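You operate a simulated robot arm through the tools that you are given. There is no shell and no other tool. Be economical: measure what you need, move in short steps, check, and stop when the job is done.

You are at the controls of a simulated two-armed robot. One attempt, no reset.

TASK
Hold the white tray with two handles on the top of the setup table steady with one hand and put the short wooden brush in it with the other.
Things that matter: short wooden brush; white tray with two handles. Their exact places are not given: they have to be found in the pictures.

Only the result counts: the job must be done as asked and must still hold three seconds after the hand-in. Knocking over, shifting, dropping, spilling or breaking anything else fails it.

THE ROBOT
Two 7-joint arms with three-finger grippers on one trunk, on a base that drives. Base frame: it is fixed to the floor where the robot stands at the start and does not move with it; the origin is under the middle of the robot, x ahead of it, y to its left, z up; the surface under the hand at the start is at about z = 820. Units: mm, rad, N and s.
The left shoulder is at the start at [70, 146, 1137], the right one opposite. With the tool pointing down near the work surface each hand reaches from about 300 to 680 mm from the robot's upright axis, wherever it stands, measured 20 degrees to its own side. Places, roughly: white tray with two handles [1500, 1500, 750]. Payload 2.2 kg a hand.
Tool frame (each hand has its own): the origin (TCP) lies between the finger pads and is the grasp point; the fingertips stand 28 mm ahead of it; z points along the fingers, y is the line along which they close. The gripper opens to 102 mm. The gripper's body begins 71 mm behind the TCP.
Orientation is that of the tool frame in the base frame, as [roll, pitch, yaw] about the fixed x, y, z axes, in that order (R = Rz(yaw) Ry(pitch) Rx(roll)). With the fingers straight down and closing along the base's y, the tool's x points along the base's -x, its y along +y and its z along -z.

THE INTERFACE
- The arms move only by the tool apply_moves. It takes "left_plan", "right_plan" or both (then of equal length, played together; a hand with none holds still); each is a list of rows, each a list of 7 numbers: the shift along the tool's x, y, z in mm, then the turn, a rotation vector about the tool's x, y, z in degrees, then the closure, from 0 (fully open) to 1 (shut). In form: [[tx, ty, tz, rx, ry, rz, fingers], ...]. A call has 1 to 20 rows; each row is the pose to reach, as a shift and turn from the pose commanded when the call began, along the tool's axes at that moment. A row lasts 0.2 s, in which the tool goes at most 50 mm and 0.15 rad; a call with a longer step from one row to the next is refused whole, and so is a gripper value outside its range. Where a pose cannot be reached the arm comes as near as it can. A force on the tool above 40 N (or 10 N above the force at the start of the call, whichever is more), or a blocked arm, ends the call early, and 0.2 s more pass. The fingers move at their own pace and stop on an object; they squeeze with about 35 N. The grip force told is the motor's: it shows also when the fingers shut on nothing. Time passes only in rows, and 0.2 s behind the last, so rows that repeat a pose let the fingers close. The reply holds the time, the measured pose of the TCP, the force on the tool along the base axes, the opening and the grip force, in the units named above and with some noise, with the torque about the TCP (base axes, N m) and any sound that the robot's microphone picked up.
- Cameras (640 x 400 px; columns grow to the right, rows downward): "scene" is now at [133.8, -15.8, 1357.9]; the picture's right is [-0.22, -0.98, 0.00], its down [-0.63, 0.14, -0.77] and it looks along [0.75, -0.17, -0.64] (base axes); focal length 275 px, centre (320, 200). "left" rides on the left gripper at [72, 38, -86] in its tool frame; the picture's right is [-0.47, 0.89, 0.00], its down [-0.60, -0.32, -0.73] and it looks along [-0.65, -0.34, 0.68] (tool axes); focal length 256 px, centre (320, 200). "right" rides on the right gripper at [69, 44, -86] in its tool frame; the picture's right is [-0.53, 0.85, 0.00], its down [-0.58, -0.36, -0.73] and it looks along [-0.62, -0.39, 0.68] (tool axes); focal length 256 px, centre (320, 200).
- get_image(camera): a new picture of that camera. The clock stands still meanwhile.
- move_column(by): slides the trunk up (or, below 0, down) by that many mm; the arms and the scene camera ride with it, the base frame stays. It gives what a move gives, with no picture.
- roll_base(legs): drives the robot by 1 to 6 legs, each [ahead, left, turn to the left] in mm, mm and rad, along the robot's own axes; the way and the turn of a leg run together, so that a leg with both is an arc; at most 1500 mm and 3.142 rad a leg. The arms and the cameras ride along, it lands a little off, and it stops where it bumps. It gives what a move gives.
- aim_head(pan, tilt): turns the head with the scene camera to pan (to the left, within 1.501 rad either way) and tilt (down, from -0.506 to 1.204), counted from straight ahead of the robot. It gives what a move gives.
- locate(camera, pixels): for up to 12 pixels [column, row] of the newest picture of that camera ("zoom" is the newest enlarged one), the place [x, y, z] in the base frame of the surface seen there, good to about 3 mm. The clock stands still meanwhile.
- inspect(camera, box): a new picture of the part [left, top, right, bottom] of that camera's present view, enlarged. The clock stands still meanwhile.
- finish_job(): hands the job in; it is judged then, once.

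Work in short steps. Measure before you move; look again where a grasp or a placing could have gone wrong, and mend it. You have 80 turns and 62 pictures in all, those below and enlarged ones among them. Open the grippers and draw the arms clear of the work before you hand the job in, unless the task says otherwise; then end with one line.

The tools are called as a command line: name --argument value ..., lists and objects as JSON in quotes. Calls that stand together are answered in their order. apply_moves: Moves the arms, as the interface text tells. Its arguments: {"type":"object","properties":{"left_plan":{"type":"array","items":{"type":"array","items":{"type":"number"}}},"right_plan":{"type":"array","items":{"type":"array","items":{"type":"number"}}}},"required":[]} The other tools are called the same way: move_column (by) slides the trunk up or down; roll_base (legs) drives the base; aim_head (pan, tilt) turns the head that bears the scene camera; get_image (camera) takes a picture; locate (camera, pixels) gives the place of the surface under pixels of a picture; inspect (camera, box) takes an enlarged picture of a part of a camera's view; finish_job () hands the job in.

At the start:

```text
time: 0.0
left_position: [524.3, 124.9, 1161.2]
left_ee_rot: [3.14, -0.002, -3.139]
left_ft_force: [-0.1, -0.1, 0.9]
left_moment: [-0.02, 0.01, 0.0]
left_finger_gap: 101.9
left_finger_force: 0.1
right_position: [466.9, -366.4, 1162.9]
right_ee_rot: [-3.139, 0.0, -3.141]
right_ft_force: [1.0, 0.1, 0.3]
right_moment: [0.02, -0.02, 0.04]
right_finger_gap: 102.1
right_finger_force: 0.0
trunk travel left (down, up): [-675.0, 265.0]
robot x, y, heading: [0.2, 1.1, 0.001]
head pan, tilt: [-0.218, 0.695]
```

scene: 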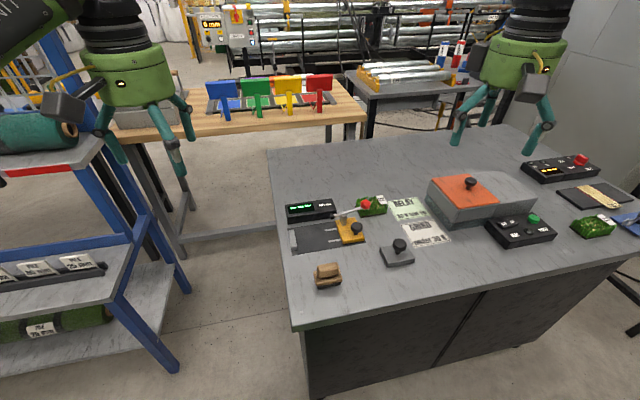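
right: 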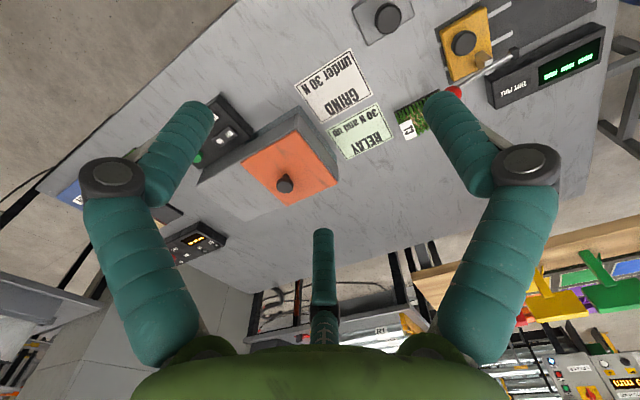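
left: 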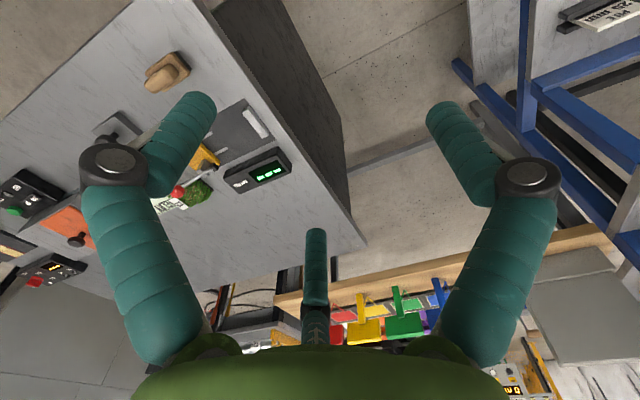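

The scene shows a small wooden object at (327,275), maybe the brush. I'll inspect it, and then look toward the tray.

inspect --camera "scene" --box '[270, 180, 430, 300]'

locate --camera "scene" --pixels '[[327, 270], [327, 283], [316, 278], [340, 276], [300, 320], [275, 155], [560, 280], [250, 110]]'

aim_head --pan 0.75 --tilt 0.5

get_image --camera "scene"

```text
3.33 times, centred on (350, 240) of scene
```

zoom: 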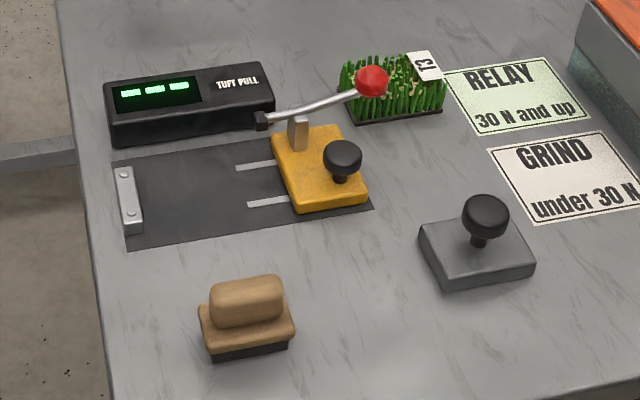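

```text
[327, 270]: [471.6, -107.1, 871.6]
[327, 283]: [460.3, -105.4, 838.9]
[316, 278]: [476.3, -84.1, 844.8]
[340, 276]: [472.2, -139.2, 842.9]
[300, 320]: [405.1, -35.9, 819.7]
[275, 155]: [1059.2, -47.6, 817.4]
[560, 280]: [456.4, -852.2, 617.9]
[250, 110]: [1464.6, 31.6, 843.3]
```

```text
time: 1.2
left_position: [525.0, 126.1, 1161.8]
left_ee_rot: [3.14, 0.0, -3.141]
left_ft_force: [-0.5, 0.2, -0.7]
left_moment: [0.02, 0.03, -0.02]
left_finger_gap: 102.0
left_finger_force: 0.1
right_position: [466.4, -365.4, 1162.4]
right_ee_rot: [-3.141, 0.0, -3.142]
right_ft_force: [0.3, -0.2, 0.4]
right_moment: [-0.02, -0.01, -0.04]
right_finger_gap: 102.2
right_finger_force: 0.1
trunk travel left (down, up): [-675.0, 265.0]
robot x, y, heading: [-3.8, -1.1, -0.003]
head pan, tilt: [0.75, 0.499]
```

```text
57 pictures are left
```

scene: 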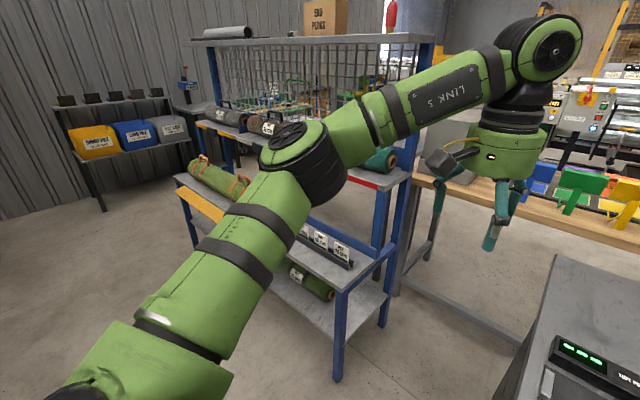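

The tray is hidden behind the shelf from here. I'll look around a bit more before grasping.

aim_head --pan 1.5 --tilt 0.3

get_image --camera "scene"

aim_head --pan 0.1 --tilt 0.2

get_image --camera "scene"

```text
time: 2.4
left_position: [523.0, 126.1, 1161.1]
left_ee_rot: [-3.14, 0.0, 3.141]
left_ft_force: [-0.1, -0.3, -0.1]
left_moment: [-0.01, 0.01, 0.01]
left_finger_gap: 102.1
left_finger_force: 0.0
right_position: [466.2, -365.6, 1162.5]
right_ee_rot: [-3.14, 0.0, -3.142]
right_ft_force: [-0.3, 0.1, 0.4]
right_moment: [0.02, -0.02, -0.01]
right_finger_gap: 102.0
right_finger_force: 0.0
trunk travel left (down, up): [-675.0, 265.0]
robot x, y, heading: [1.0, 0.3, 0.0]
head pan, tilt: [1.499, 0.3]
```

```text
56 pictures are left
```

scene: 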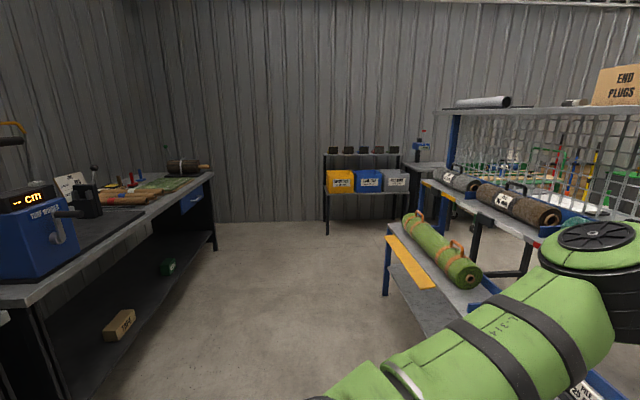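

```text
time: 3.9
left_position: [524.9, 126.0, 1161.8]
left_ee_rot: [3.14, -0.001, -3.141]
left_ft_force: [-0.1, -0.1, -0.6]
left_moment: [0.01, 0.0, 0.0]
left_finger_gap: 102.0
left_finger_force: 0.2
right_position: [466.0, -367.0, 1164.4]
right_ee_rot: [3.14, 0.0, -3.14]
right_ft_force: [0.2, 0.0, 0.0]
right_moment: [0.0, -0.01, 0.0]
right_finger_gap: 102.0
right_finger_force: 0.0
trunk travel left (down, up): [-675.0, 265.0]
robot x, y, heading: [0.6, 1.8, 0.001]
head pan, tilt: [0.099, 0.201]
```

```text
55 pictures are left
```

scene: 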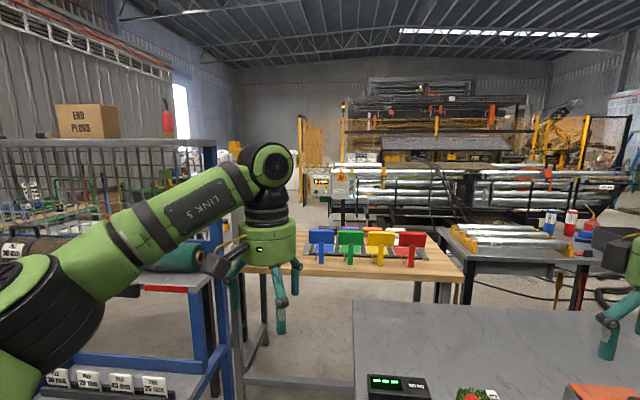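

The tray should be behind the shelf. I'll raise the trunk and look over it.

move_column --by 260

aim_head --pan 0.7 --tilt 0.45

get_image --camera "scene"

```text
time: 6.5
left_position: [524.5, 124.9, 1421.4]
left_ee_rot: [-3.14, 0.0, 3.14]
left_ft_force: [0.2, 0.9, -0.3]
left_moment: [0.0, 0.0, 0.05]
left_finger_gap: 102.0
left_finger_force: 0.0
right_position: [465.5, -366.5, 1422.7]
right_ee_rot: [-3.141, 0.0, -3.141]
right_ft_force: [-0.2, -0.5, -0.3]
right_moment: [0.01, 0.02, -0.04]
right_finger_gap: 101.9
right_finger_force: 0.0
trunk travel left (down, up): [-935.0, 5.0]
robot x, y, heading: [-0.6, 0.9, -0.004]
head pan, tilt: [0.099, 0.201]
```

```text
time: 7.5
left_position: [524.2, 124.8, 1421.4]
left_ee_rot: [-3.141, -0.001, -3.14]
left_ft_force: [-0.9, -0.1, -0.1]
left_moment: [0.0, -0.02, 0.01]
left_finger_gap: 101.8
left_finger_force: 0.1
right_position: [466.2, -365.5, 1423.9]
right_ee_rot: [3.141, 0.0, -3.14]
right_ft_force: [0.2, -0.9, -0.4]
right_moment: [0.0, 0.0, -0.01]
right_finger_gap: 102.1
right_finger_force: 0.0
trunk travel left (down, up): [-935.0, 5.0]
robot x, y, heading: [1.7, -0.3, 0.002]
head pan, tilt: [0.7, 0.45]
```

```text
54 pictures are left
```

scene: 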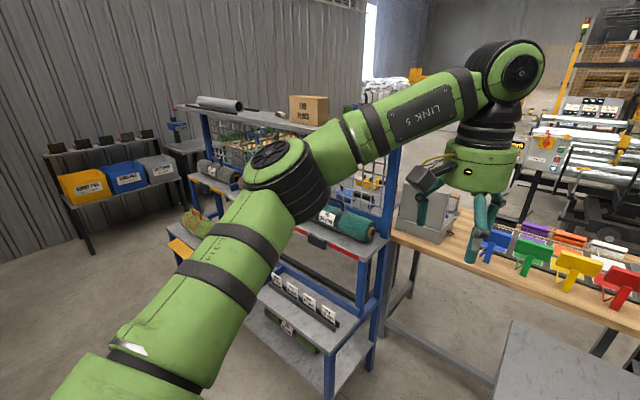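

I'll map the obstacles from this view: the shelf corners, the wood table, the floor and the objects behind the mesh.

locate --camera "scene" --pixels '[[330, 395], [372, 365], [165, 240], [180, 225], [395, 240], [385, 330], [490, 375], [440, 230], [360, 185], [255, 145], [100, 320], [80, 180]]'

inspect --camera "scene" --box '[170, 80, 470, 260]'

```text
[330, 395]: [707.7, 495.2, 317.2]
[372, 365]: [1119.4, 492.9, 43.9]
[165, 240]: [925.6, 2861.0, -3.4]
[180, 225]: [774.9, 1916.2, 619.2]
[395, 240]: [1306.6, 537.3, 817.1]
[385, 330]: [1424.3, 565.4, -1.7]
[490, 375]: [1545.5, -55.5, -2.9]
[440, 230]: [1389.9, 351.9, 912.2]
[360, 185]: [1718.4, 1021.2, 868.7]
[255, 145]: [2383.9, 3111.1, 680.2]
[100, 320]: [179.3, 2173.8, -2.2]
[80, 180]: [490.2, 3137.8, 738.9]
```

```text
2.13 times, centred on (320, 170) of scene
```

zoom: 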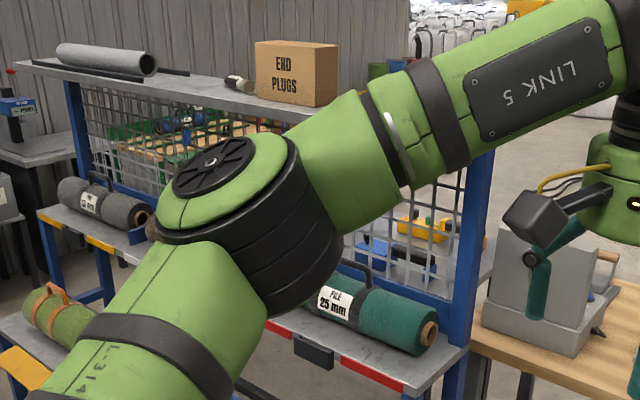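

The shelf spans y≈490–1950, so the tray must be reached later around its left end. First the brush: I'll lower the trunk and look at it closely.

move_column --by -260

aim_head --pan -0.2 --tilt 1.0

inspect --camera "scene" --box '[240, 130, 400, 230]'

```text
time: 10.2
left_position: [524.2, 125.3, 1160.7]
left_ee_rot: [-3.141, -0.003, -3.14]
left_ft_force: [0.7, 0.1, 0.0]
left_moment: [0.01, 0.03, -0.01]
left_finger_gap: 102.0
left_finger_force: 0.1
right_position: [466.4, -365.5, 1163.0]
right_ee_rot: [3.139, -0.001, 3.141]
right_ft_force: [0.6, -0.5, 0.4]
right_moment: [-0.02, 0.01, -0.01]
right_finger_gap: 101.7
right_finger_force: 0.1
trunk travel left (down, up): [-675.0, 265.0]
robot x, y, heading: [-0.8, -0.5, -0.004]
head pan, tilt: [0.7, 0.45]
```

```text
time: 11.4
left_position: [524.0, 124.5, 1161.4]
left_ee_rot: [-3.141, 0.0, 3.141]
left_ft_force: [-0.2, -0.3, 0.8]
left_moment: [-0.01, 0.01, 0.01]
left_finger_gap: 102.1
left_finger_force: 0.2
right_position: [467.2, -365.1, 1162.0]
right_ee_rot: [3.141, 0.001, -3.141]
right_ft_force: [0.5, 0.2, 0.6]
right_moment: [0.0, -0.01, 0.0]
right_finger_gap: 102.2
right_finger_force: 0.0
trunk travel left (down, up): [-675.0, 265.0]
robot x, y, heading: [-2.8, 1.4, 0.002]
head pan, tilt: [-0.201, 1.0]
```

```text
4.00 times, centred on (320, 180) of scene
```

zoom: 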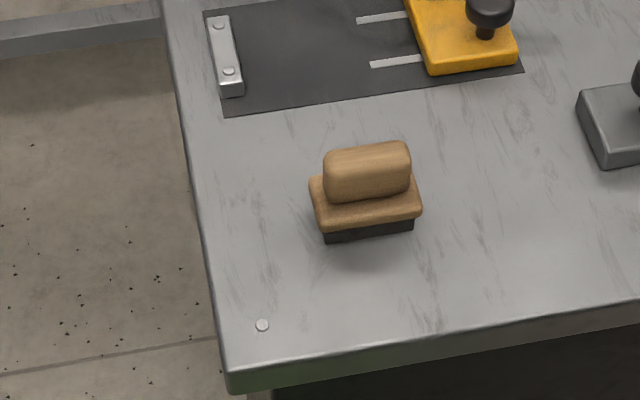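

The brush is a wooden handle block on a base with a dark bristle pad. I'll measure its geometry.

locate --camera "zoom" --pixels '[[335, 157], [400, 147], [332, 195], [405, 188], [316, 183], [417, 205], [325, 225], [370, 172], [415, 218], [330, 238], [412, 228], [300, 250]]'

```text
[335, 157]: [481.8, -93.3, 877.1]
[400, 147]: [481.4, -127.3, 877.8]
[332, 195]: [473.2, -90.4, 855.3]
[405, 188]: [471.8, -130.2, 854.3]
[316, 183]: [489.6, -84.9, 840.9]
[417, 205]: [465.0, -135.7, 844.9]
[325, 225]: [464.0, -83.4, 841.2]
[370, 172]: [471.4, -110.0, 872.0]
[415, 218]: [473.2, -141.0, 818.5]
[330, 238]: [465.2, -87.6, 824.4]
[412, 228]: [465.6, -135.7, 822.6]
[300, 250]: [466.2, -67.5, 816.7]
```

The handle is centred near (479,-110), with its long side along y and its top at z≈877. I'll bring the right hand above it, turned 90° so the fingers close along x.

apply_moves --right_plan '[[-1, 20, 16, 0, 0, 7.5, 0], [-2, 40, 32, 0, 0, 15, 0], [-3, 60, 48, 0, 0, 22.5, 0], [-4, 80, 64, 0, 0, 30, 0], [-5, 100, 80, 0, 0, 37.5, 0], [-6, 120, 96, 0, 0, 45, 0], [-7, 140, 112, 0, 0, 52.5, 0], [-8, 165, 128, 0, 0, 60, 0], [-9, 190, 144, 0, 0, 67.5, 0], [-10, 215, 160, 0, 0, 75, 0], [-11, 240, 180, 0, 0, 82.5, 0], [-12, 255, 200, 0, 0, 90, 0], [-12, 255, 200, 0, 0, 90, 0]]'

get_image --camera "right"

get_image --camera "scene"

```text
time: 14.2
left_position: [523.9, 125.5, 1161.3]
left_ee_rot: [3.141, -0.001, 3.141]
left_ft_force: [1.2, 0.3, -0.1]
left_moment: [-0.02, 0.01, -0.01]
left_finger_gap: 102.1
left_finger_force: 0.1
right_position: [468.1, -126.0, 967.0]
right_ee_rot: [3.14, -0.001, 1.569]
right_ft_force: [0.1, 0.3, -0.4]
right_moment: [-0.01, -0.04, 0.0]
right_finger_gap: 101.9
right_finger_force: 0.0
right hand out of reach, approached as far as the arm can: row 12, 13
trunk travel left (down, up): [-675.0, 265.0]
robot x, y, heading: [0.1, -0.4, 0.003]
head pan, tilt: [-0.201, 1.0]
```

```text
51 pictures are left
```

right: 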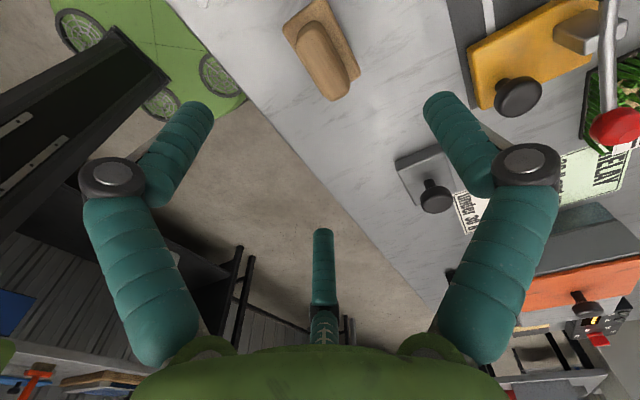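

```text
50 pictures are left
```

scene: 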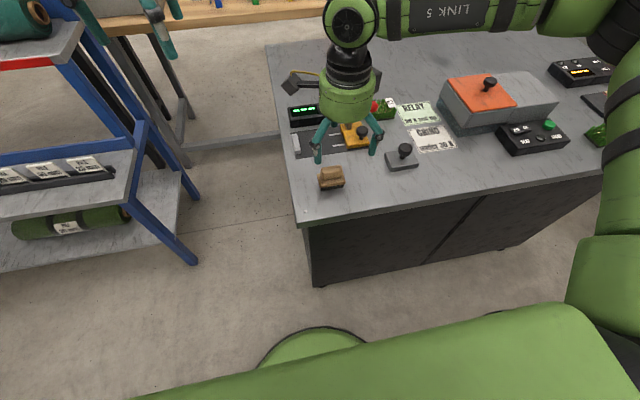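

The right hand stopped short at its reach limit. I'll shift the base 100 mm left so the brush sits more on the right arm's side.

roll_base --legs '[[0, 100, 0]]'

```text
time: 15.4
left_position: [524.5, 223.1, 1161.1]
left_ee_rot: [3.14, 0.0, 3.14]
left_ft_force: [0.5, -0.3, 1.0]
left_moment: [-0.01, 0.03, -0.01]
left_finger_gap: 101.9
left_finger_force: 0.1
right_position: [467.8, -28.3, 966.8]
right_ee_rot: [3.141, -0.001, 1.57]
right_ft_force: [0.2, -1.0, -0.2]
right_moment: [0.03, -0.02, -0.03]
right_finger_gap: 102.0
right_finger_force: 0.0
trunk travel left (down, up): [-675.0, 265.0]
robot x, y, heading: [-0.4, 98.4, -0.001]
head pan, tilt: [-0.201, 1.0]
```

Now I'll shift over the brush: dy≈-82, dx≈+11, and dz -20 (tool x=+y, tool y=+x).

apply_moves --right_plan '[[-40, 6, 5, 0, 0, 0, 0], [-82, 11, 10, 0, 0, 0, 0], [-82, 11, 10, 0, 0, 0, 0]]'

get_image --camera "right"

```text
time: 16.2
left_position: [524.7, 224.5, 1160.7]
left_ee_rot: [-3.14, 0.001, 3.142]
left_ft_force: [0.1, 0.1, 0.0]
left_moment: [-0.04, 0.01, 0.01]
left_finger_gap: 102.2
left_finger_force: 0.0
right_position: [480.5, -109.5, 956.0]
right_ee_rot: [3.141, 0.0, 1.568]
right_ft_force: [-0.4, 0.8, -0.1]
right_moment: [-0.06, -0.01, -0.01]
right_finger_gap: 102.0
right_finger_force: 0.0
trunk travel left (down, up): [-675.0, 265.0]
robot x, y, heading: [1.4, 98.8, -0.003]
head pan, tilt: [-0.201, 1.0]
```

```text
49 pictures are left
```

right: 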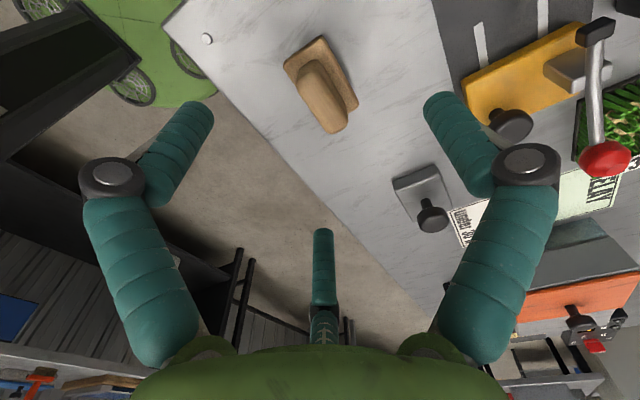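

I'll check the handle outline from the wrist view.

locate --camera "right" --pixels '[[303, 66], [316, 64], [348, 112], [335, 131], [287, 70], [322, 40], [354, 104], [325, 130], [302, 95], [325, 100]]'

get_image --camera "scene"

```text
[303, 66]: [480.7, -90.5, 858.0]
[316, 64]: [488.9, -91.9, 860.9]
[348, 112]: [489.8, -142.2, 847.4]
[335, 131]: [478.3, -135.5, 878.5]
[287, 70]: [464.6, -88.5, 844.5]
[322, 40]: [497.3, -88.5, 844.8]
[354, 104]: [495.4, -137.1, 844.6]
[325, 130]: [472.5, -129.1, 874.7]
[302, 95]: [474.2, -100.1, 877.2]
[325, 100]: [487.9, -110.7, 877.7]
```

```text
48 pictures are left
```

scene: 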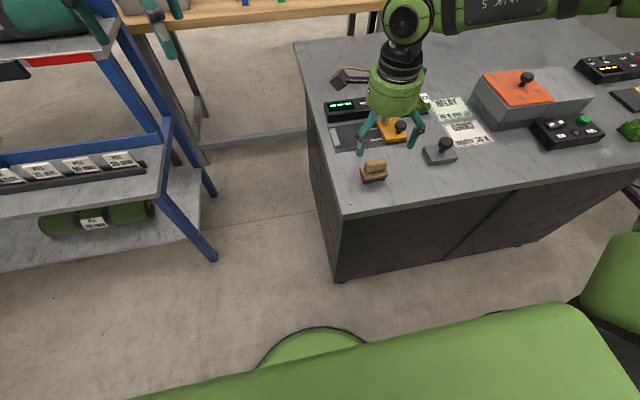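

The handle centre is about (480.5,-112), so the TCP is aligned. I'll descend to z≈877 and close.

apply_moves --right_plan '[[-2, 0, 30, 0, 0, 0, 0], [-2, 0, 60, 0, 0, 0, 0.3], [-2, 0, 74, 0, 0, 0, 0.5], [-2, 0, 79, 0, 0, 0, 0.5], [-2, 0, 79, 0, 0, 0, 1], [-2, 0, 79, 0, 0, 0, 1], [-2, 0, 79, 0, 0, 0, 1]]'

```text
time: 17.8
left_position: [525.2, 224.7, 1161.5]
left_ee_rot: [3.141, 0.001, 3.139]
left_ft_force: [0.1, -0.5, -0.2]
left_moment: [0.01, -0.04, -0.03]
left_finger_gap: 102.1
left_finger_force: 0.1
right_position: [479.0, -110.9, 876.9]
right_ee_rot: [3.141, -0.002, 1.57]
right_ft_force: [-0.2, 0.8, 0.6]
right_moment: [0.04, -0.06, 0.0]
right_finger_gap: 24.1
right_finger_force: 35.4
trunk travel left (down, up): [-675.0, 265.0]
robot x, y, heading: [1.5, 97.4, -0.001]
head pan, tilt: [-0.201, 1.0]
```

Gripped, with a gap of 24 mm. I'll lift and check.

apply_moves --right_plan '[[0, 0, -20, 0, 0, 0, 1], [0, 0, -60, 0, 0, 0, 1], [0, 0, -100, 0, 0, 0, 1], [0, 0, -150, 0, 0, 0, 1], [0, 0, -200, 0, 0, 0, 1], [0, 0, -240, 0, 0, 0, 1], [0, 0, -240, 0, 0, 0, 1]]'

get_image --camera "right"

```text
time: 19.4
left_position: [525.0, 224.6, 1161.4]
left_ee_rot: [3.14, 0.0, 3.139]
left_ft_force: [0.1, 0.3, -0.2]
left_moment: [-0.03, 0.02, -0.01]
left_finger_gap: 102.3
left_finger_force: 0.1
right_position: [480.1, -112.8, 1117.4]
right_ee_rot: [-3.141, -0.002, 1.569]
right_ft_force: [0.0, -0.2, -0.8]
right_moment: [-0.01, -0.01, 0.0]
right_finger_gap: 23.8
right_finger_force: 34.8
trunk travel left (down, up): [-675.0, 265.0]
robot x, y, heading: [-3.0, 99.2, 0.0]
head pan, tilt: [-0.201, 1.0]
```

```text
47 pictures are left
```

right: 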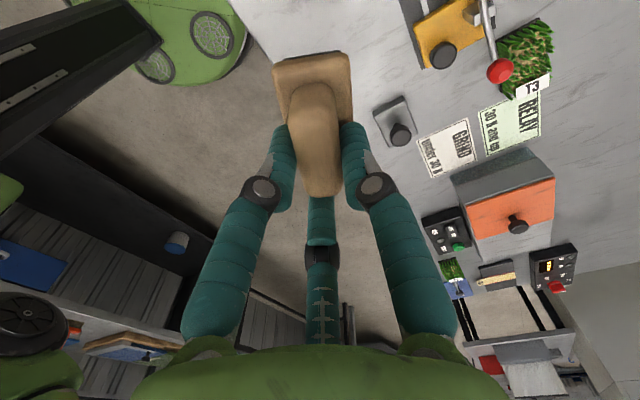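

The brush is held firmly. I'll strafe left along the shelf front, then look toward the far side.

roll_base --legs '[[-60, 0, 0], [0, 1200, 0]]'

aim_head --pan 0.9 --tilt 0.45

get_image --camera "scene"

```text
time: 26.1
left_position: [462.1, 1441.7, 1161.7]
left_ee_rot: [3.141, 0.002, -3.138]
left_ft_force: [-0.8, -0.9, 0.4]
left_moment: [0.05, -0.04, 0.04]
left_finger_gap: 102.1
left_finger_force: 0.1
right_position: [419.6, 1105.4, 1116.2]
right_ee_rot: [3.141, -0.001, 1.574]
right_ft_force: [-0.7, -0.3, -1.8]
right_moment: [0.01, -0.01, 0.01]
right_finger_gap: 23.9
right_finger_force: 35.2
trunk travel left (down, up): [-675.0, 265.0]
robot x, y, heading: [-63.4, 1315.3, 0.007]
head pan, tilt: [-0.201, 1.0]
```

```text
time: 27.4
left_position: [462.4, 1440.8, 1161.5]
left_ee_rot: [-3.141, 0.0, -3.138]
left_ft_force: [0.5, 0.5, 0.0]
left_moment: [0.01, -0.02, -0.01]
left_finger_gap: 102.1
left_finger_force: 0.0
right_position: [419.6, 1105.1, 1116.8]
right_ee_rot: [-3.141, -0.001, 1.575]
right_ft_force: [-0.1, -0.8, -1.1]
right_moment: [-0.03, -0.01, 0.02]
right_finger_gap: 24.0
right_finger_force: 34.8
trunk travel left (down, up): [-675.0, 265.0]
robot x, y, heading: [-61.1, 1312.3, 0.004]
head pan, tilt: [0.901, 0.45]
```

```text
46 pictures are left
```

scene: 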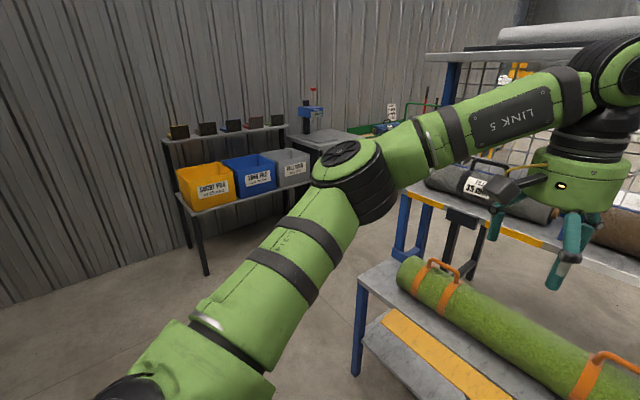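

I'll measure the shelf end, the bin rack and the table beyond them to find the passage.

locate --camera "scene" --pixels '[[356, 374], [362, 285], [400, 195], [470, 275], [440, 65], [206, 272], [300, 240], [320, 138], [370, 130], [395, 125], [310, 130], [205, 200]]'

get_image --camera "left"

```text
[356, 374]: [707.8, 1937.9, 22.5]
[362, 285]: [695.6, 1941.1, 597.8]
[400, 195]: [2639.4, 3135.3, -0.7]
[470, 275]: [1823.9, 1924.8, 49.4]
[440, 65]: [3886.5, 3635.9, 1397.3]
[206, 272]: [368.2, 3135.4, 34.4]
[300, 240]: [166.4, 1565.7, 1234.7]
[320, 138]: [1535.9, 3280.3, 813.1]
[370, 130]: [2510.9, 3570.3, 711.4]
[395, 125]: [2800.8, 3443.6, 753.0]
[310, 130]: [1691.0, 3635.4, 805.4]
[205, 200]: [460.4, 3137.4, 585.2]
```

```text
45 pictures are left
```

left: 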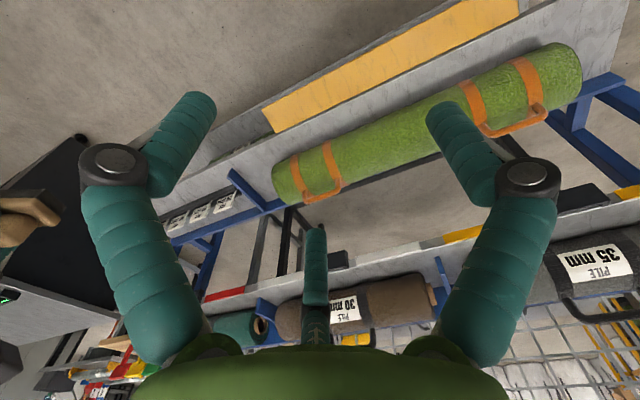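

The passage between the shelf end (y≈1940) and the rack (y≈3000) is wide. I'll strafe on to y≈2450 and look ahead-right.

roll_base --legs '[[0, 1120, 0]]'

aim_head --pan -0.3 --tilt 0.4

get_image --camera "scene"

```text
time: 33.1
left_position: [452.0, 2554.3, 1161.8]
left_ee_rot: [3.141, 0.0, -3.129]
left_ft_force: [-0.7, 0.3, 0.0]
left_moment: [-0.03, 0.04, -0.02]
left_finger_gap: 102.0
left_finger_force: 0.1
right_position: [411.6, 2217.8, 1116.1]
right_ee_rot: [3.141, -0.003, 1.584]
right_ft_force: [-0.8, 0.3, -1.7]
right_moment: [-0.02, 0.0, -0.02]
right_finger_gap: 23.8
right_finger_force: 35.3
trunk travel left (down, up): [-675.0, 265.0]
robot x, y, heading: [-70.7, 2423.1, 0.013]
head pan, tilt: [0.901, 0.45]
```

```text
time: 34.5
left_position: [452.7, 2555.6, 1160.8]
left_ee_rot: [3.141, 0.0, -3.13]
left_ft_force: [-0.2, 1.6, 0.0]
left_moment: [-0.01, 0.01, -0.01]
left_finger_gap: 102.0
left_finger_force: 0.0
right_position: [412.1, 2218.2, 1116.4]
right_ee_rot: [-3.141, -0.001, 1.584]
right_ft_force: [0.0, 0.0, -1.3]
right_moment: [-0.01, 0.02, 0.01]
right_finger_gap: 23.7
right_finger_force: 34.7
trunk travel left (down, up): [-675.0, 265.0]
robot x, y, heading: [-69.7, 2424.9, 0.015]
head pan, tilt: [-0.3, 0.4]
```

```text
44 pictures are left
```

scene: 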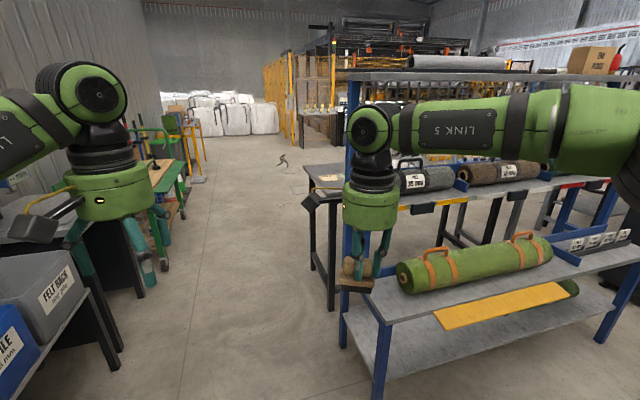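

A grey table with black legs shows behind the shelf around (325,175). I'll measure it.

locate --camera "scene" --pixels '[[308, 168], [325, 185], [332, 308], [316, 268], [352, 90], [358, 80], [378, 395], [345, 345], [340, 290], [410, 62], [118, 366], [140, 295]]'

inspect --camera "scene" --box '[290, 70, 610, 270]'

```text
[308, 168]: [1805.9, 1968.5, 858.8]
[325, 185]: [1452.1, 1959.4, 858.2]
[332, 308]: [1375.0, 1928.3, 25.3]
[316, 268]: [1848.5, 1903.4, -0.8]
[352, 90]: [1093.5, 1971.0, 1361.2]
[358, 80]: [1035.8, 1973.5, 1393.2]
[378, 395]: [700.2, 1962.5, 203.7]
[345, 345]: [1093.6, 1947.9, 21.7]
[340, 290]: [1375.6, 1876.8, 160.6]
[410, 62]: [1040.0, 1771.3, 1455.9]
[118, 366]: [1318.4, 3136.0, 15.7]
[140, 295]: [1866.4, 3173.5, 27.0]
```

```text
2.00 times, centred on (450, 170) of scene
```

zoom: 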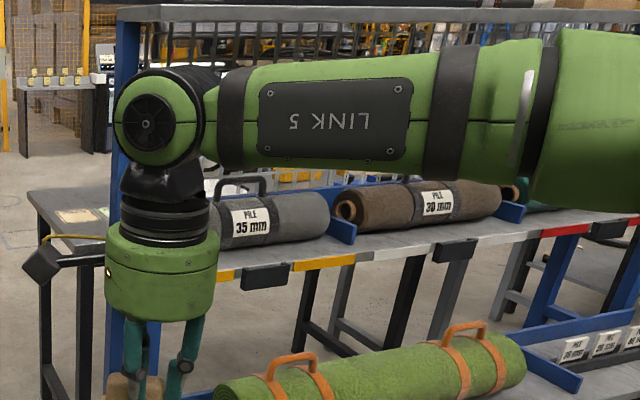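

The table top is at z≈858, with x≈1350–1830 and its left end at y≈1970. I'll drive ahead through the aisle and look right onto the table.

roll_base --legs '[[1450, 60, -0.015]]'

aim_head --pan -1.4 --tilt 0.5

get_image --camera "scene"

```text
time: 41.8
left_position: [1921.1, 2620.0, 1161.4]
left_ee_rot: [3.141, 0.0, -3.139]
left_ft_force: [0.0, -0.2, 0.2]
left_moment: [0.0, 0.02, -0.02]
left_finger_gap: 101.7
left_finger_force: 0.0
right_position: [1878.5, 2282.9, 1116.7]
right_ee_rot: [3.139, -0.001, 1.571]
right_ft_force: [0.2, 0.5, -1.0]
right_moment: [-0.03, 0.04, 0.01]
right_finger_gap: 23.7
right_finger_force: 35.1
trunk travel left (down, up): [-675.0, 265.0]
robot x, y, heading: [1397.6, 2492.5, 0.005]
head pan, tilt: [-0.3, 0.4]
```

```text
time: 43.1
left_position: [1921.7, 2620.2, 1161.3]
left_ee_rot: [3.141, -0.001, -3.14]
left_ft_force: [0.3, -0.2, 0.7]
left_moment: [0.04, -0.02, -0.01]
left_finger_gap: 101.9
left_finger_force: 0.0
right_position: [1878.9, 2283.6, 1116.7]
right_ee_rot: [3.141, -0.001, 1.572]
right_ft_force: [-0.1, 0.6, -1.6]
right_moment: [-0.02, -0.01, -0.01]
right_finger_gap: 23.9
right_finger_force: 34.7
trunk travel left (down, up): [-675.0, 265.0]
robot x, y, heading: [1397.2, 2492.5, 0.002]
head pan, tilt: [-1.4, 0.499]
```

```text
42 pictures are left
```

scene: 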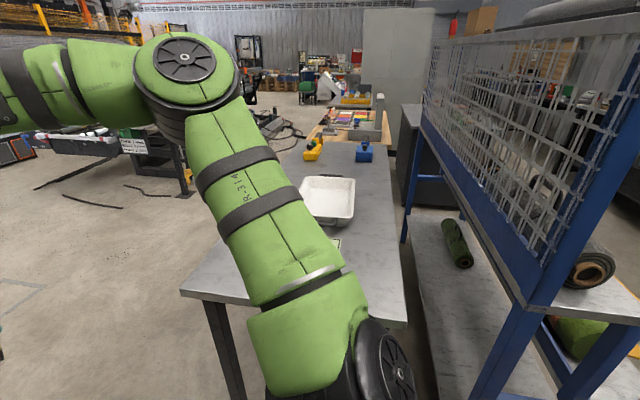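

The tray is at (327,200) on this table. I'll measure it.

locate --camera "scene" --pixels '[[303, 178], [354, 180], [350, 222], [326, 198], [326, 215], [182, 293], [406, 322], [313, 160], [312, 140], [364, 155], [330, 187], [335, 245]]'

inspect --camera "scene" --box '[240, 100, 440, 260]'

```text
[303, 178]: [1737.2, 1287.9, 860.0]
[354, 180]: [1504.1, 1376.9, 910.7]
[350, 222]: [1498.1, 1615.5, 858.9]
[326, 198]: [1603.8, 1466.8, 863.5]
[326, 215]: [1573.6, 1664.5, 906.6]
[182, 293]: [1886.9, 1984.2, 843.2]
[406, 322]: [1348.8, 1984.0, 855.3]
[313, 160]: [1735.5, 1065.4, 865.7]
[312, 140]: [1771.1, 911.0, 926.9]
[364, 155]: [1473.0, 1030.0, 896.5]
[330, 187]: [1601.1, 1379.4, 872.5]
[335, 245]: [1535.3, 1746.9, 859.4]
```

```text
2.50 times, centred on (340, 180) of scene
```

zoom: 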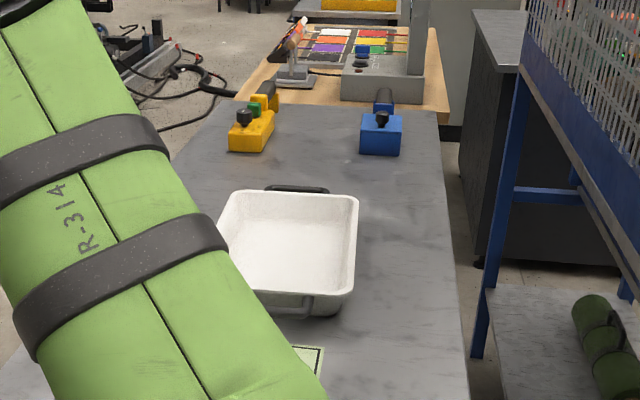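

The tray spans roughly x 1500–1700 and y 1340–1670, with handles at both y ends and the rim at z≈910. I'll approach from the +x side of the table, so I'll map the floor there.

locate --camera "scene" --pixels '[[40, 188], [120, 208], [170, 197], [188, 192], [130, 165], [250, 140], [290, 140], [100, 260], [20, 240], [90, 160], [20, 160], [220, 200]]'

aim_head --pan -0.5 --tilt 0.4

get_image --camera "scene"

```text
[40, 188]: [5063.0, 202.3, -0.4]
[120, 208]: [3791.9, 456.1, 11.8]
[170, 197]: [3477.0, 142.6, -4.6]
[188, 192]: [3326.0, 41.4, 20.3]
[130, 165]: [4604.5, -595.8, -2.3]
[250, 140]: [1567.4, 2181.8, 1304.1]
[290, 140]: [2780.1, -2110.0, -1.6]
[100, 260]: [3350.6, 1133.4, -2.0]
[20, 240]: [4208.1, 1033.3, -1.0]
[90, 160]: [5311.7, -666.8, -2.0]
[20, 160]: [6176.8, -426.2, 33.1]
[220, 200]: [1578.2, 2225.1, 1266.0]
```

```text
time: 44.3
left_position: [1923.1, 2619.8, 1160.5]
left_ee_rot: [-3.141, 0.001, -3.14]
left_ft_force: [0.5, -0.6, -0.7]
left_moment: [0.01, 0.02, 0.0]
left_finger_gap: 102.2
left_finger_force: 0.1
right_position: [1878.4, 2283.7, 1116.8]
right_ee_rot: [-3.14, -0.002, 1.572]
right_ft_force: [0.3, 1.4, -1.3]
right_moment: [0.01, 0.0, -0.02]
right_finger_gap: 23.9
right_finger_force: 34.9
trunk travel left (down, up): [-675.0, 265.0]
robot x, y, heading: [1397.4, 2493.4, 0.003]
head pan, tilt: [-0.499, 0.4]
```

```text
40 pictures are left
```

scene: 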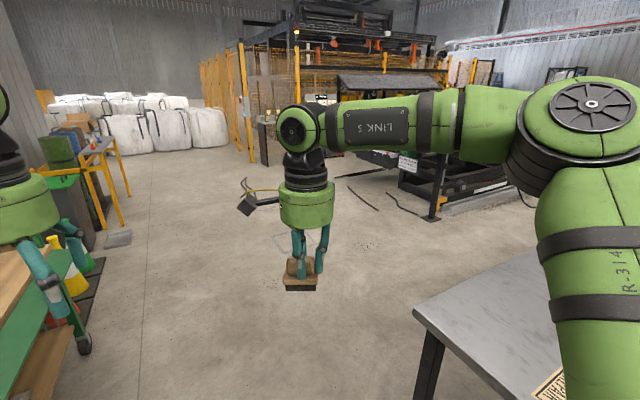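

The area at x>2000 is open. I'll drive ahead to x≈2800, go right to y≈1430, then turn around to face the table.

roll_base --legs '[[1400, 0, 0], [0, -1060, 0], [0, 0, 1.57], [0, 0, 1.57]]'

aim_head --pan 0.0 --tilt 0.6

get_image --camera "scene"

```text
time: 64.0
left_position: [2250.3, 1308.6, 1162.0]
left_ee_rot: [-3.141, 0.001, 0.012]
left_ft_force: [0.3, -0.1, 0.1]
left_moment: [-0.01, 0.0, -0.01]
left_finger_gap: 102.2
left_finger_force: 0.1
right_position: [2291.3, 1644.6, 1116.8]
right_ee_rot: [3.141, -0.001, -1.56]
right_ft_force: [0.0, -0.4, -1.9]
right_moment: [0.03, -0.02, -0.02]
right_finger_gap: 23.7
right_finger_force: 35.0
trunk travel left (down, up): [-675.0, 265.0]
robot x, y, heading: [2772.8, 1439.1, -3.139]
head pan, tilt: [-0.499, 0.4]
```

```text
time: 65.0
left_position: [2250.2, 1309.3, 1162.7]
left_ee_rot: [-3.14, 0.0, 0.009]
left_ft_force: [0.7, 0.3, -0.1]
left_moment: [-0.01, 0.0, 0.02]
left_finger_gap: 102.0
left_finger_force: 0.0
right_position: [2291.5, 1644.6, 1115.9]
right_ee_rot: [3.141, -0.002, -1.561]
right_ft_force: [0.9, 0.9, -1.5]
right_moment: [-0.03, 0.0, -0.01]
right_finger_gap: 23.9
right_finger_force: 34.7
trunk travel left (down, up): [-675.0, 265.0]
robot x, y, heading: [2771.8, 1440.2, -3.128]
head pan, tilt: [0.0, 0.6]
```

```text
39 pictures are left
```

scene: 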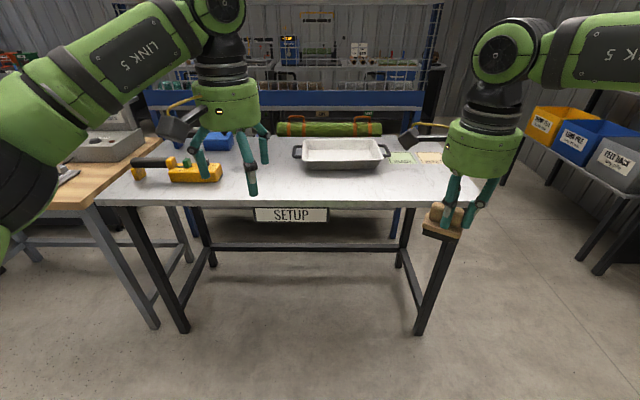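

This is the SETUP table with the tray on it. I'll measure the tray, the handles, the table edge and the legs.

locate --camera "scene" --pixels '[[303, 141], [381, 142], [388, 158], [304, 160], [297, 152], [409, 154], [342, 158], [290, 200], [183, 330], [420, 332], [320, 247], [185, 165]]'

inspect --camera "scene" --box '[260, 110, 440, 220]'

```text
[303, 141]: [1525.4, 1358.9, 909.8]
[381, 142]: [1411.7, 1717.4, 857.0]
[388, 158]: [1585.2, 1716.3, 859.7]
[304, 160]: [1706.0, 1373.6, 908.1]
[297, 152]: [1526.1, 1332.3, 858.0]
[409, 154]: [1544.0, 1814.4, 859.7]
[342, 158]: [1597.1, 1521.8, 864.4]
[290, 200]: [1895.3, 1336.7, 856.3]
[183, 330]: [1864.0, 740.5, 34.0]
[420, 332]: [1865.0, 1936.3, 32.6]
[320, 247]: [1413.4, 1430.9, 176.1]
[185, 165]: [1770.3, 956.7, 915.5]
```

```text
3.56 times, centred on (350, 165) of scene
```

zoom: 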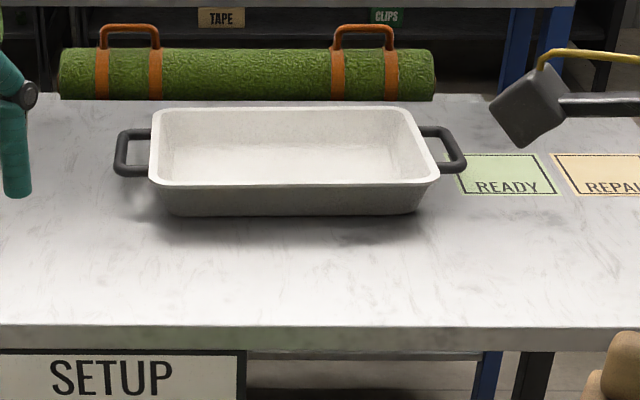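

There are no front legs or stretcher between y 740 and 1936. I'll drive forward about 590 mm and look again.

roll_base --legs '[[400, 0, -0.013], [190, 0, 0]]'

aim_head --pan 0.0 --tilt 0.95

get_image --camera "scene"

get_image --camera "left"

```text
time: 68.6
left_position: [1668.7, 1320.3, 1163.0]
left_ee_rot: [-3.139, 0.002, -0.009]
left_ft_force: [0.3, 0.7, 0.1]
left_moment: [0.02, 0.02, -0.01]
left_finger_gap: 102.0
left_finger_force: 0.1
right_position: [1716.8, 1656.1, 1116.7]
right_ee_rot: [3.137, -0.002, -1.582]
right_ft_force: [0.1, -0.3, -1.3]
right_moment: [-0.01, 0.01, -0.04]
right_finger_gap: 23.8
right_finger_force: 34.6
trunk travel left (down, up): [-675.0, 265.0]
robot x, y, heading: [2192.2, 1441.7, 3.128]
head pan, tilt: [0.0, 0.6]
```

```text
time: 69.4
left_position: [1666.3, 1319.4, 1161.1]
left_ee_rot: [3.141, 0.0, -0.012]
left_ft_force: [-0.8, -0.1, 0.1]
left_moment: [0.03, 0.0, 0.01]
left_finger_gap: 102.1
left_finger_force: 0.1
right_position: [1714.4, 1655.6, 1116.0]
right_ee_rot: [-3.14, -0.001, -1.582]
right_ft_force: [-0.6, 0.0, -0.7]
right_moment: [0.01, -0.02, -0.01]
right_finger_gap: 23.8
right_finger_force: 35.4
trunk travel left (down, up): [-675.0, 265.0]
robot x, y, heading: [2191.8, 1442.8, 3.131]
head pan, tilt: [0.0, 0.949]
```

```text
37 pictures are left
```

scene: 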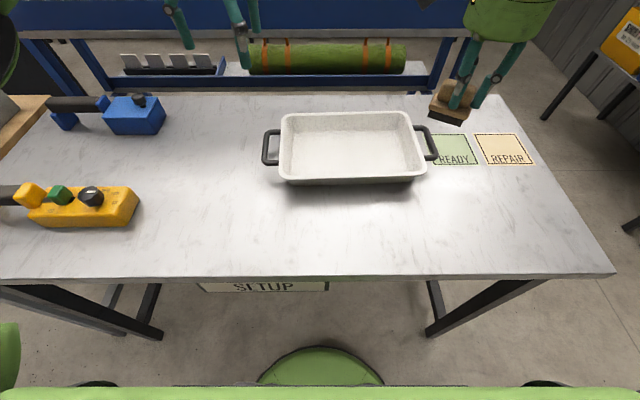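

```text
36 pictures are left
```

left: 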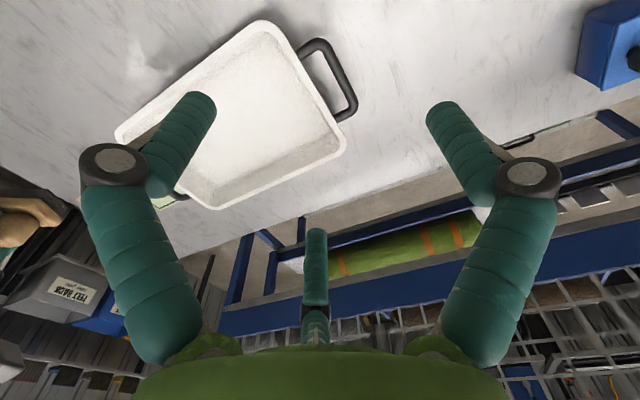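

No bump. I'll measure the left handle's bar and gap and the tray interior.

locate --camera "left" --pixels '[[328, 62], [343, 88], [352, 105], [325, 43], [320, 75], [330, 90], [345, 110], [308, 50], [300, 80]]'

locate --camera "scene" --pixels '[[266, 147], [274, 148], [285, 115], [407, 115], [420, 175], [284, 178], [346, 145], [300, 165], [410, 165], [298, 125], [430, 145], [275, 129]]'

inspect --camera "left" --box '[230, 10, 390, 130]'

```text
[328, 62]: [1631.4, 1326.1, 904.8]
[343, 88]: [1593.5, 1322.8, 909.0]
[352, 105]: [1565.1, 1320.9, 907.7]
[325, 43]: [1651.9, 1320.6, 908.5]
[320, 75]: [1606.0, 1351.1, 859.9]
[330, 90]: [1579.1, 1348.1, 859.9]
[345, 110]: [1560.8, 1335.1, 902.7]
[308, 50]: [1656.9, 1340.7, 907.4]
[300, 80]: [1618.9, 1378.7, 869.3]
```

```text
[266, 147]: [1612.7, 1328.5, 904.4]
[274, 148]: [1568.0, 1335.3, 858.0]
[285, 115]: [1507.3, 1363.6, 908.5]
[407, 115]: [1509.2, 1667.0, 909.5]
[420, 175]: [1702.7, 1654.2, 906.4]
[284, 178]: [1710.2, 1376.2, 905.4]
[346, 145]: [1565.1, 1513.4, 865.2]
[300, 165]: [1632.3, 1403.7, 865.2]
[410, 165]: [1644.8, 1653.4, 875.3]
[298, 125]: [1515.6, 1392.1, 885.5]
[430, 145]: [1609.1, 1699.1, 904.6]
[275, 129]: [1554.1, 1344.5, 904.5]
```

```text
3.33 times, centred on (310, 70) of left
```

zoom: 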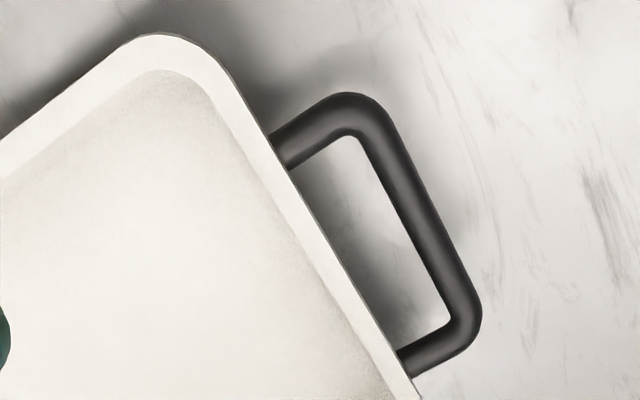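

The left handle's outer bar is at y≈1323, x 1560–1655, z≈905, with a gap of about 29 mm to the wall. I'll move the left hand above it, partly closed (about 30 mm).

apply_moves --left_plan '[[-15, -1, 40, 0, 0, 0, 0.3], [-30, -2, 80, 0, 0, 0, 0.6], [-45, -3, 120, 0, 0, 0, 0.69], [-60, -4, 160, 0, 0, 0, 0.69], [-60, -4, 190, 0, 0, 0, 0.69], [-60, -4, 200, 0, 0, 0.6, 0.69], [-60, -4, 200, 0, 0, 0.6, 0.69]]'

get_image --camera "left"

inspect --camera "scene" --box '[200, 60, 360, 180]'

```text
time: 71.0
left_position: [1608.1, 1324.7, 960.4]
left_ee_rot: [-3.141, 0.001, -0.021]
left_ft_force: [0.0, -0.8, -0.4]
left_moment: [0.0, 0.01, -0.01]
left_finger_gap: 31.5
left_finger_force: 0.1
right_position: [1714.7, 1657.3, 1116.5]
right_ee_rot: [3.14, -0.001, -1.581]
right_ft_force: [0.0, 0.7, -1.2]
right_moment: [0.05, -0.02, 0.01]
right_finger_gap: 23.7
right_finger_force: 35.1
trunk travel left (down, up): [-675.0, 265.0]
robot x, y, heading: [2192.5, 1443.8, 3.134]
head pan, tilt: [0.0, 0.949]
```

```text
34 pictures are left
```

left: 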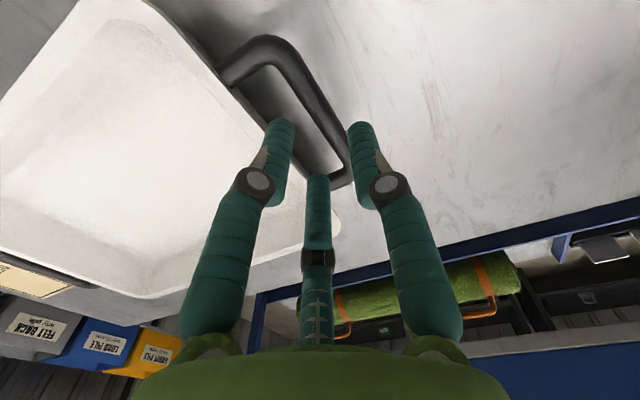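

```text
3.33 times, centred on (280, 120) of scene
```

zoom: 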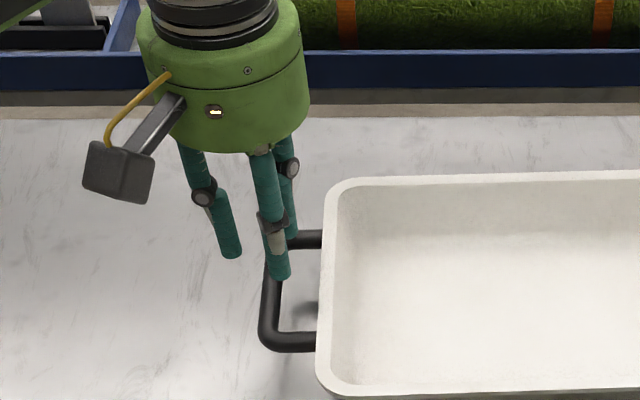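

The gripper visually has three fingers, so I'll locate the fingertips relative to the bar and the gap before descending.

locate --camera "left" --pixels '[[281, 125], [270, 150], [318, 180], [318, 200], [360, 127], [367, 150], [318, 120], [255, 85], [330, 150], [345, 172]]'

locate --camera "zoom" --pixels '[[230, 250], [280, 270], [290, 232], [272, 190], [270, 320], [305, 240], [305, 340]]'

```text
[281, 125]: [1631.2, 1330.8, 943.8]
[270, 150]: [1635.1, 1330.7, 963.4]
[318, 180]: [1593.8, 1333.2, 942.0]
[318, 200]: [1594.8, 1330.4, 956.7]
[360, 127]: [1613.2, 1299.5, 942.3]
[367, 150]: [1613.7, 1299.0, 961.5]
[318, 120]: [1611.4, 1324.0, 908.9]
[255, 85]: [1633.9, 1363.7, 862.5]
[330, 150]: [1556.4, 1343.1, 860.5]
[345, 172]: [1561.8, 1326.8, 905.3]
```

```text
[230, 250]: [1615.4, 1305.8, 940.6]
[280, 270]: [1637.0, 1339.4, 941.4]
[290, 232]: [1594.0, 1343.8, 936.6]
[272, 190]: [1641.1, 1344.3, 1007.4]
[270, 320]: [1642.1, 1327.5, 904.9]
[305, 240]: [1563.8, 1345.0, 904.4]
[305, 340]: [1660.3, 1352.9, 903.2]
```

The two inner fingers at x≈1594/1634 fit inside the handle opening (x 1570–1650), and the outer finger is clear. I'll descend 58 mm with a 2 mm shift toward the tray, then look.

apply_moves --left_plan '[[0, -2, 15, 0, 0, 0, 0.69], [0, -2, 30, 0, 0, 0, 0.69], [0, -2, 45, 0, 0, 0, 0.69], [0, -2, 56, 0, 0, 0, 0.69], [0, -2, 56, 0, 0, 0, 0.69]]'

get_image --camera "left"

```text
time: 72.2
left_position: [1607.4, 1328.3, 906.3]
left_ee_rot: [-3.142, -0.001, -0.018]
left_ft_force: [-0.7, -0.7, -0.6]
left_moment: [0.0, 0.01, -0.03]
left_finger_gap: 31.7
left_finger_force: 0.0
right_position: [1714.2, 1655.8, 1115.7]
right_ee_rot: [-3.141, -0.003, -1.58]
right_ft_force: [0.7, -0.5, -2.1]
right_moment: [0.0, 0.03, 0.02]
right_finger_gap: 23.7
right_finger_force: 35.2
trunk travel left (down, up): [-675.0, 265.0]
robot x, y, heading: [2194.1, 1440.2, 3.129]
head pan, tilt: [0.0, 0.949]
```

```text
32 pictures are left
```

left: 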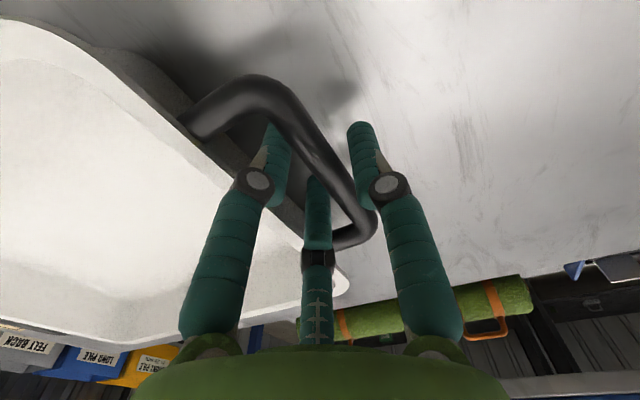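

The bar is between the fingers with no contact force. I'll recentre 3 mm and close on the handle.

apply_moves --left_plan '[[0, 3, 2, 0, 0, 0, 0.75], [0, 3, 2, 0, 0, 0, 0.85], [0, 3, 2, 0, 0, 0, 1], [0, 3, 2, 0, 0, 0, 1], [0, 3, 2, 0, 0, 0, 1]]'

get_image --camera "scene"

```text
time: 73.4
left_position: [1607.1, 1326.1, 904.5]
left_ee_rot: [3.141, 0.001, -0.021]
left_ft_force: [-2.8, 2.3, 7.3]
left_moment: [-0.02, -0.09, 0.74]
left_finger_gap: 21.8
left_finger_force: 35.4
right_position: [1714.4, 1656.9, 1116.0]
right_ee_rot: [3.14, -0.002, -1.582]
right_ft_force: [1.2, 0.1, -1.0]
right_moment: [-0.01, -0.05, 0.01]
right_finger_gap: 24.1
right_finger_force: 34.7
trunk travel left (down, up): [-675.0, 265.0]
robot x, y, heading: [2194.3, 1442.2, 3.13]
head pan, tilt: [0.0, 0.949]
```

```text
31 pictures are left
```

scene: 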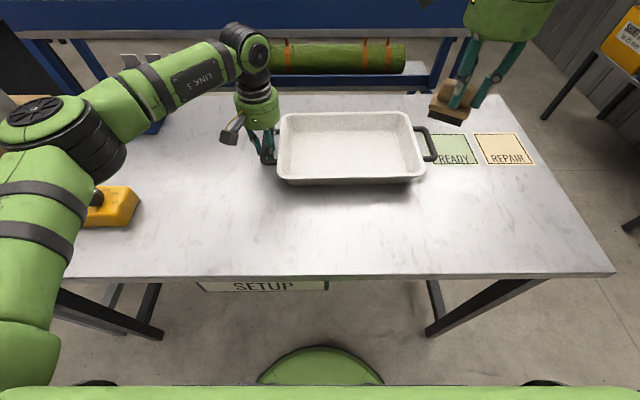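

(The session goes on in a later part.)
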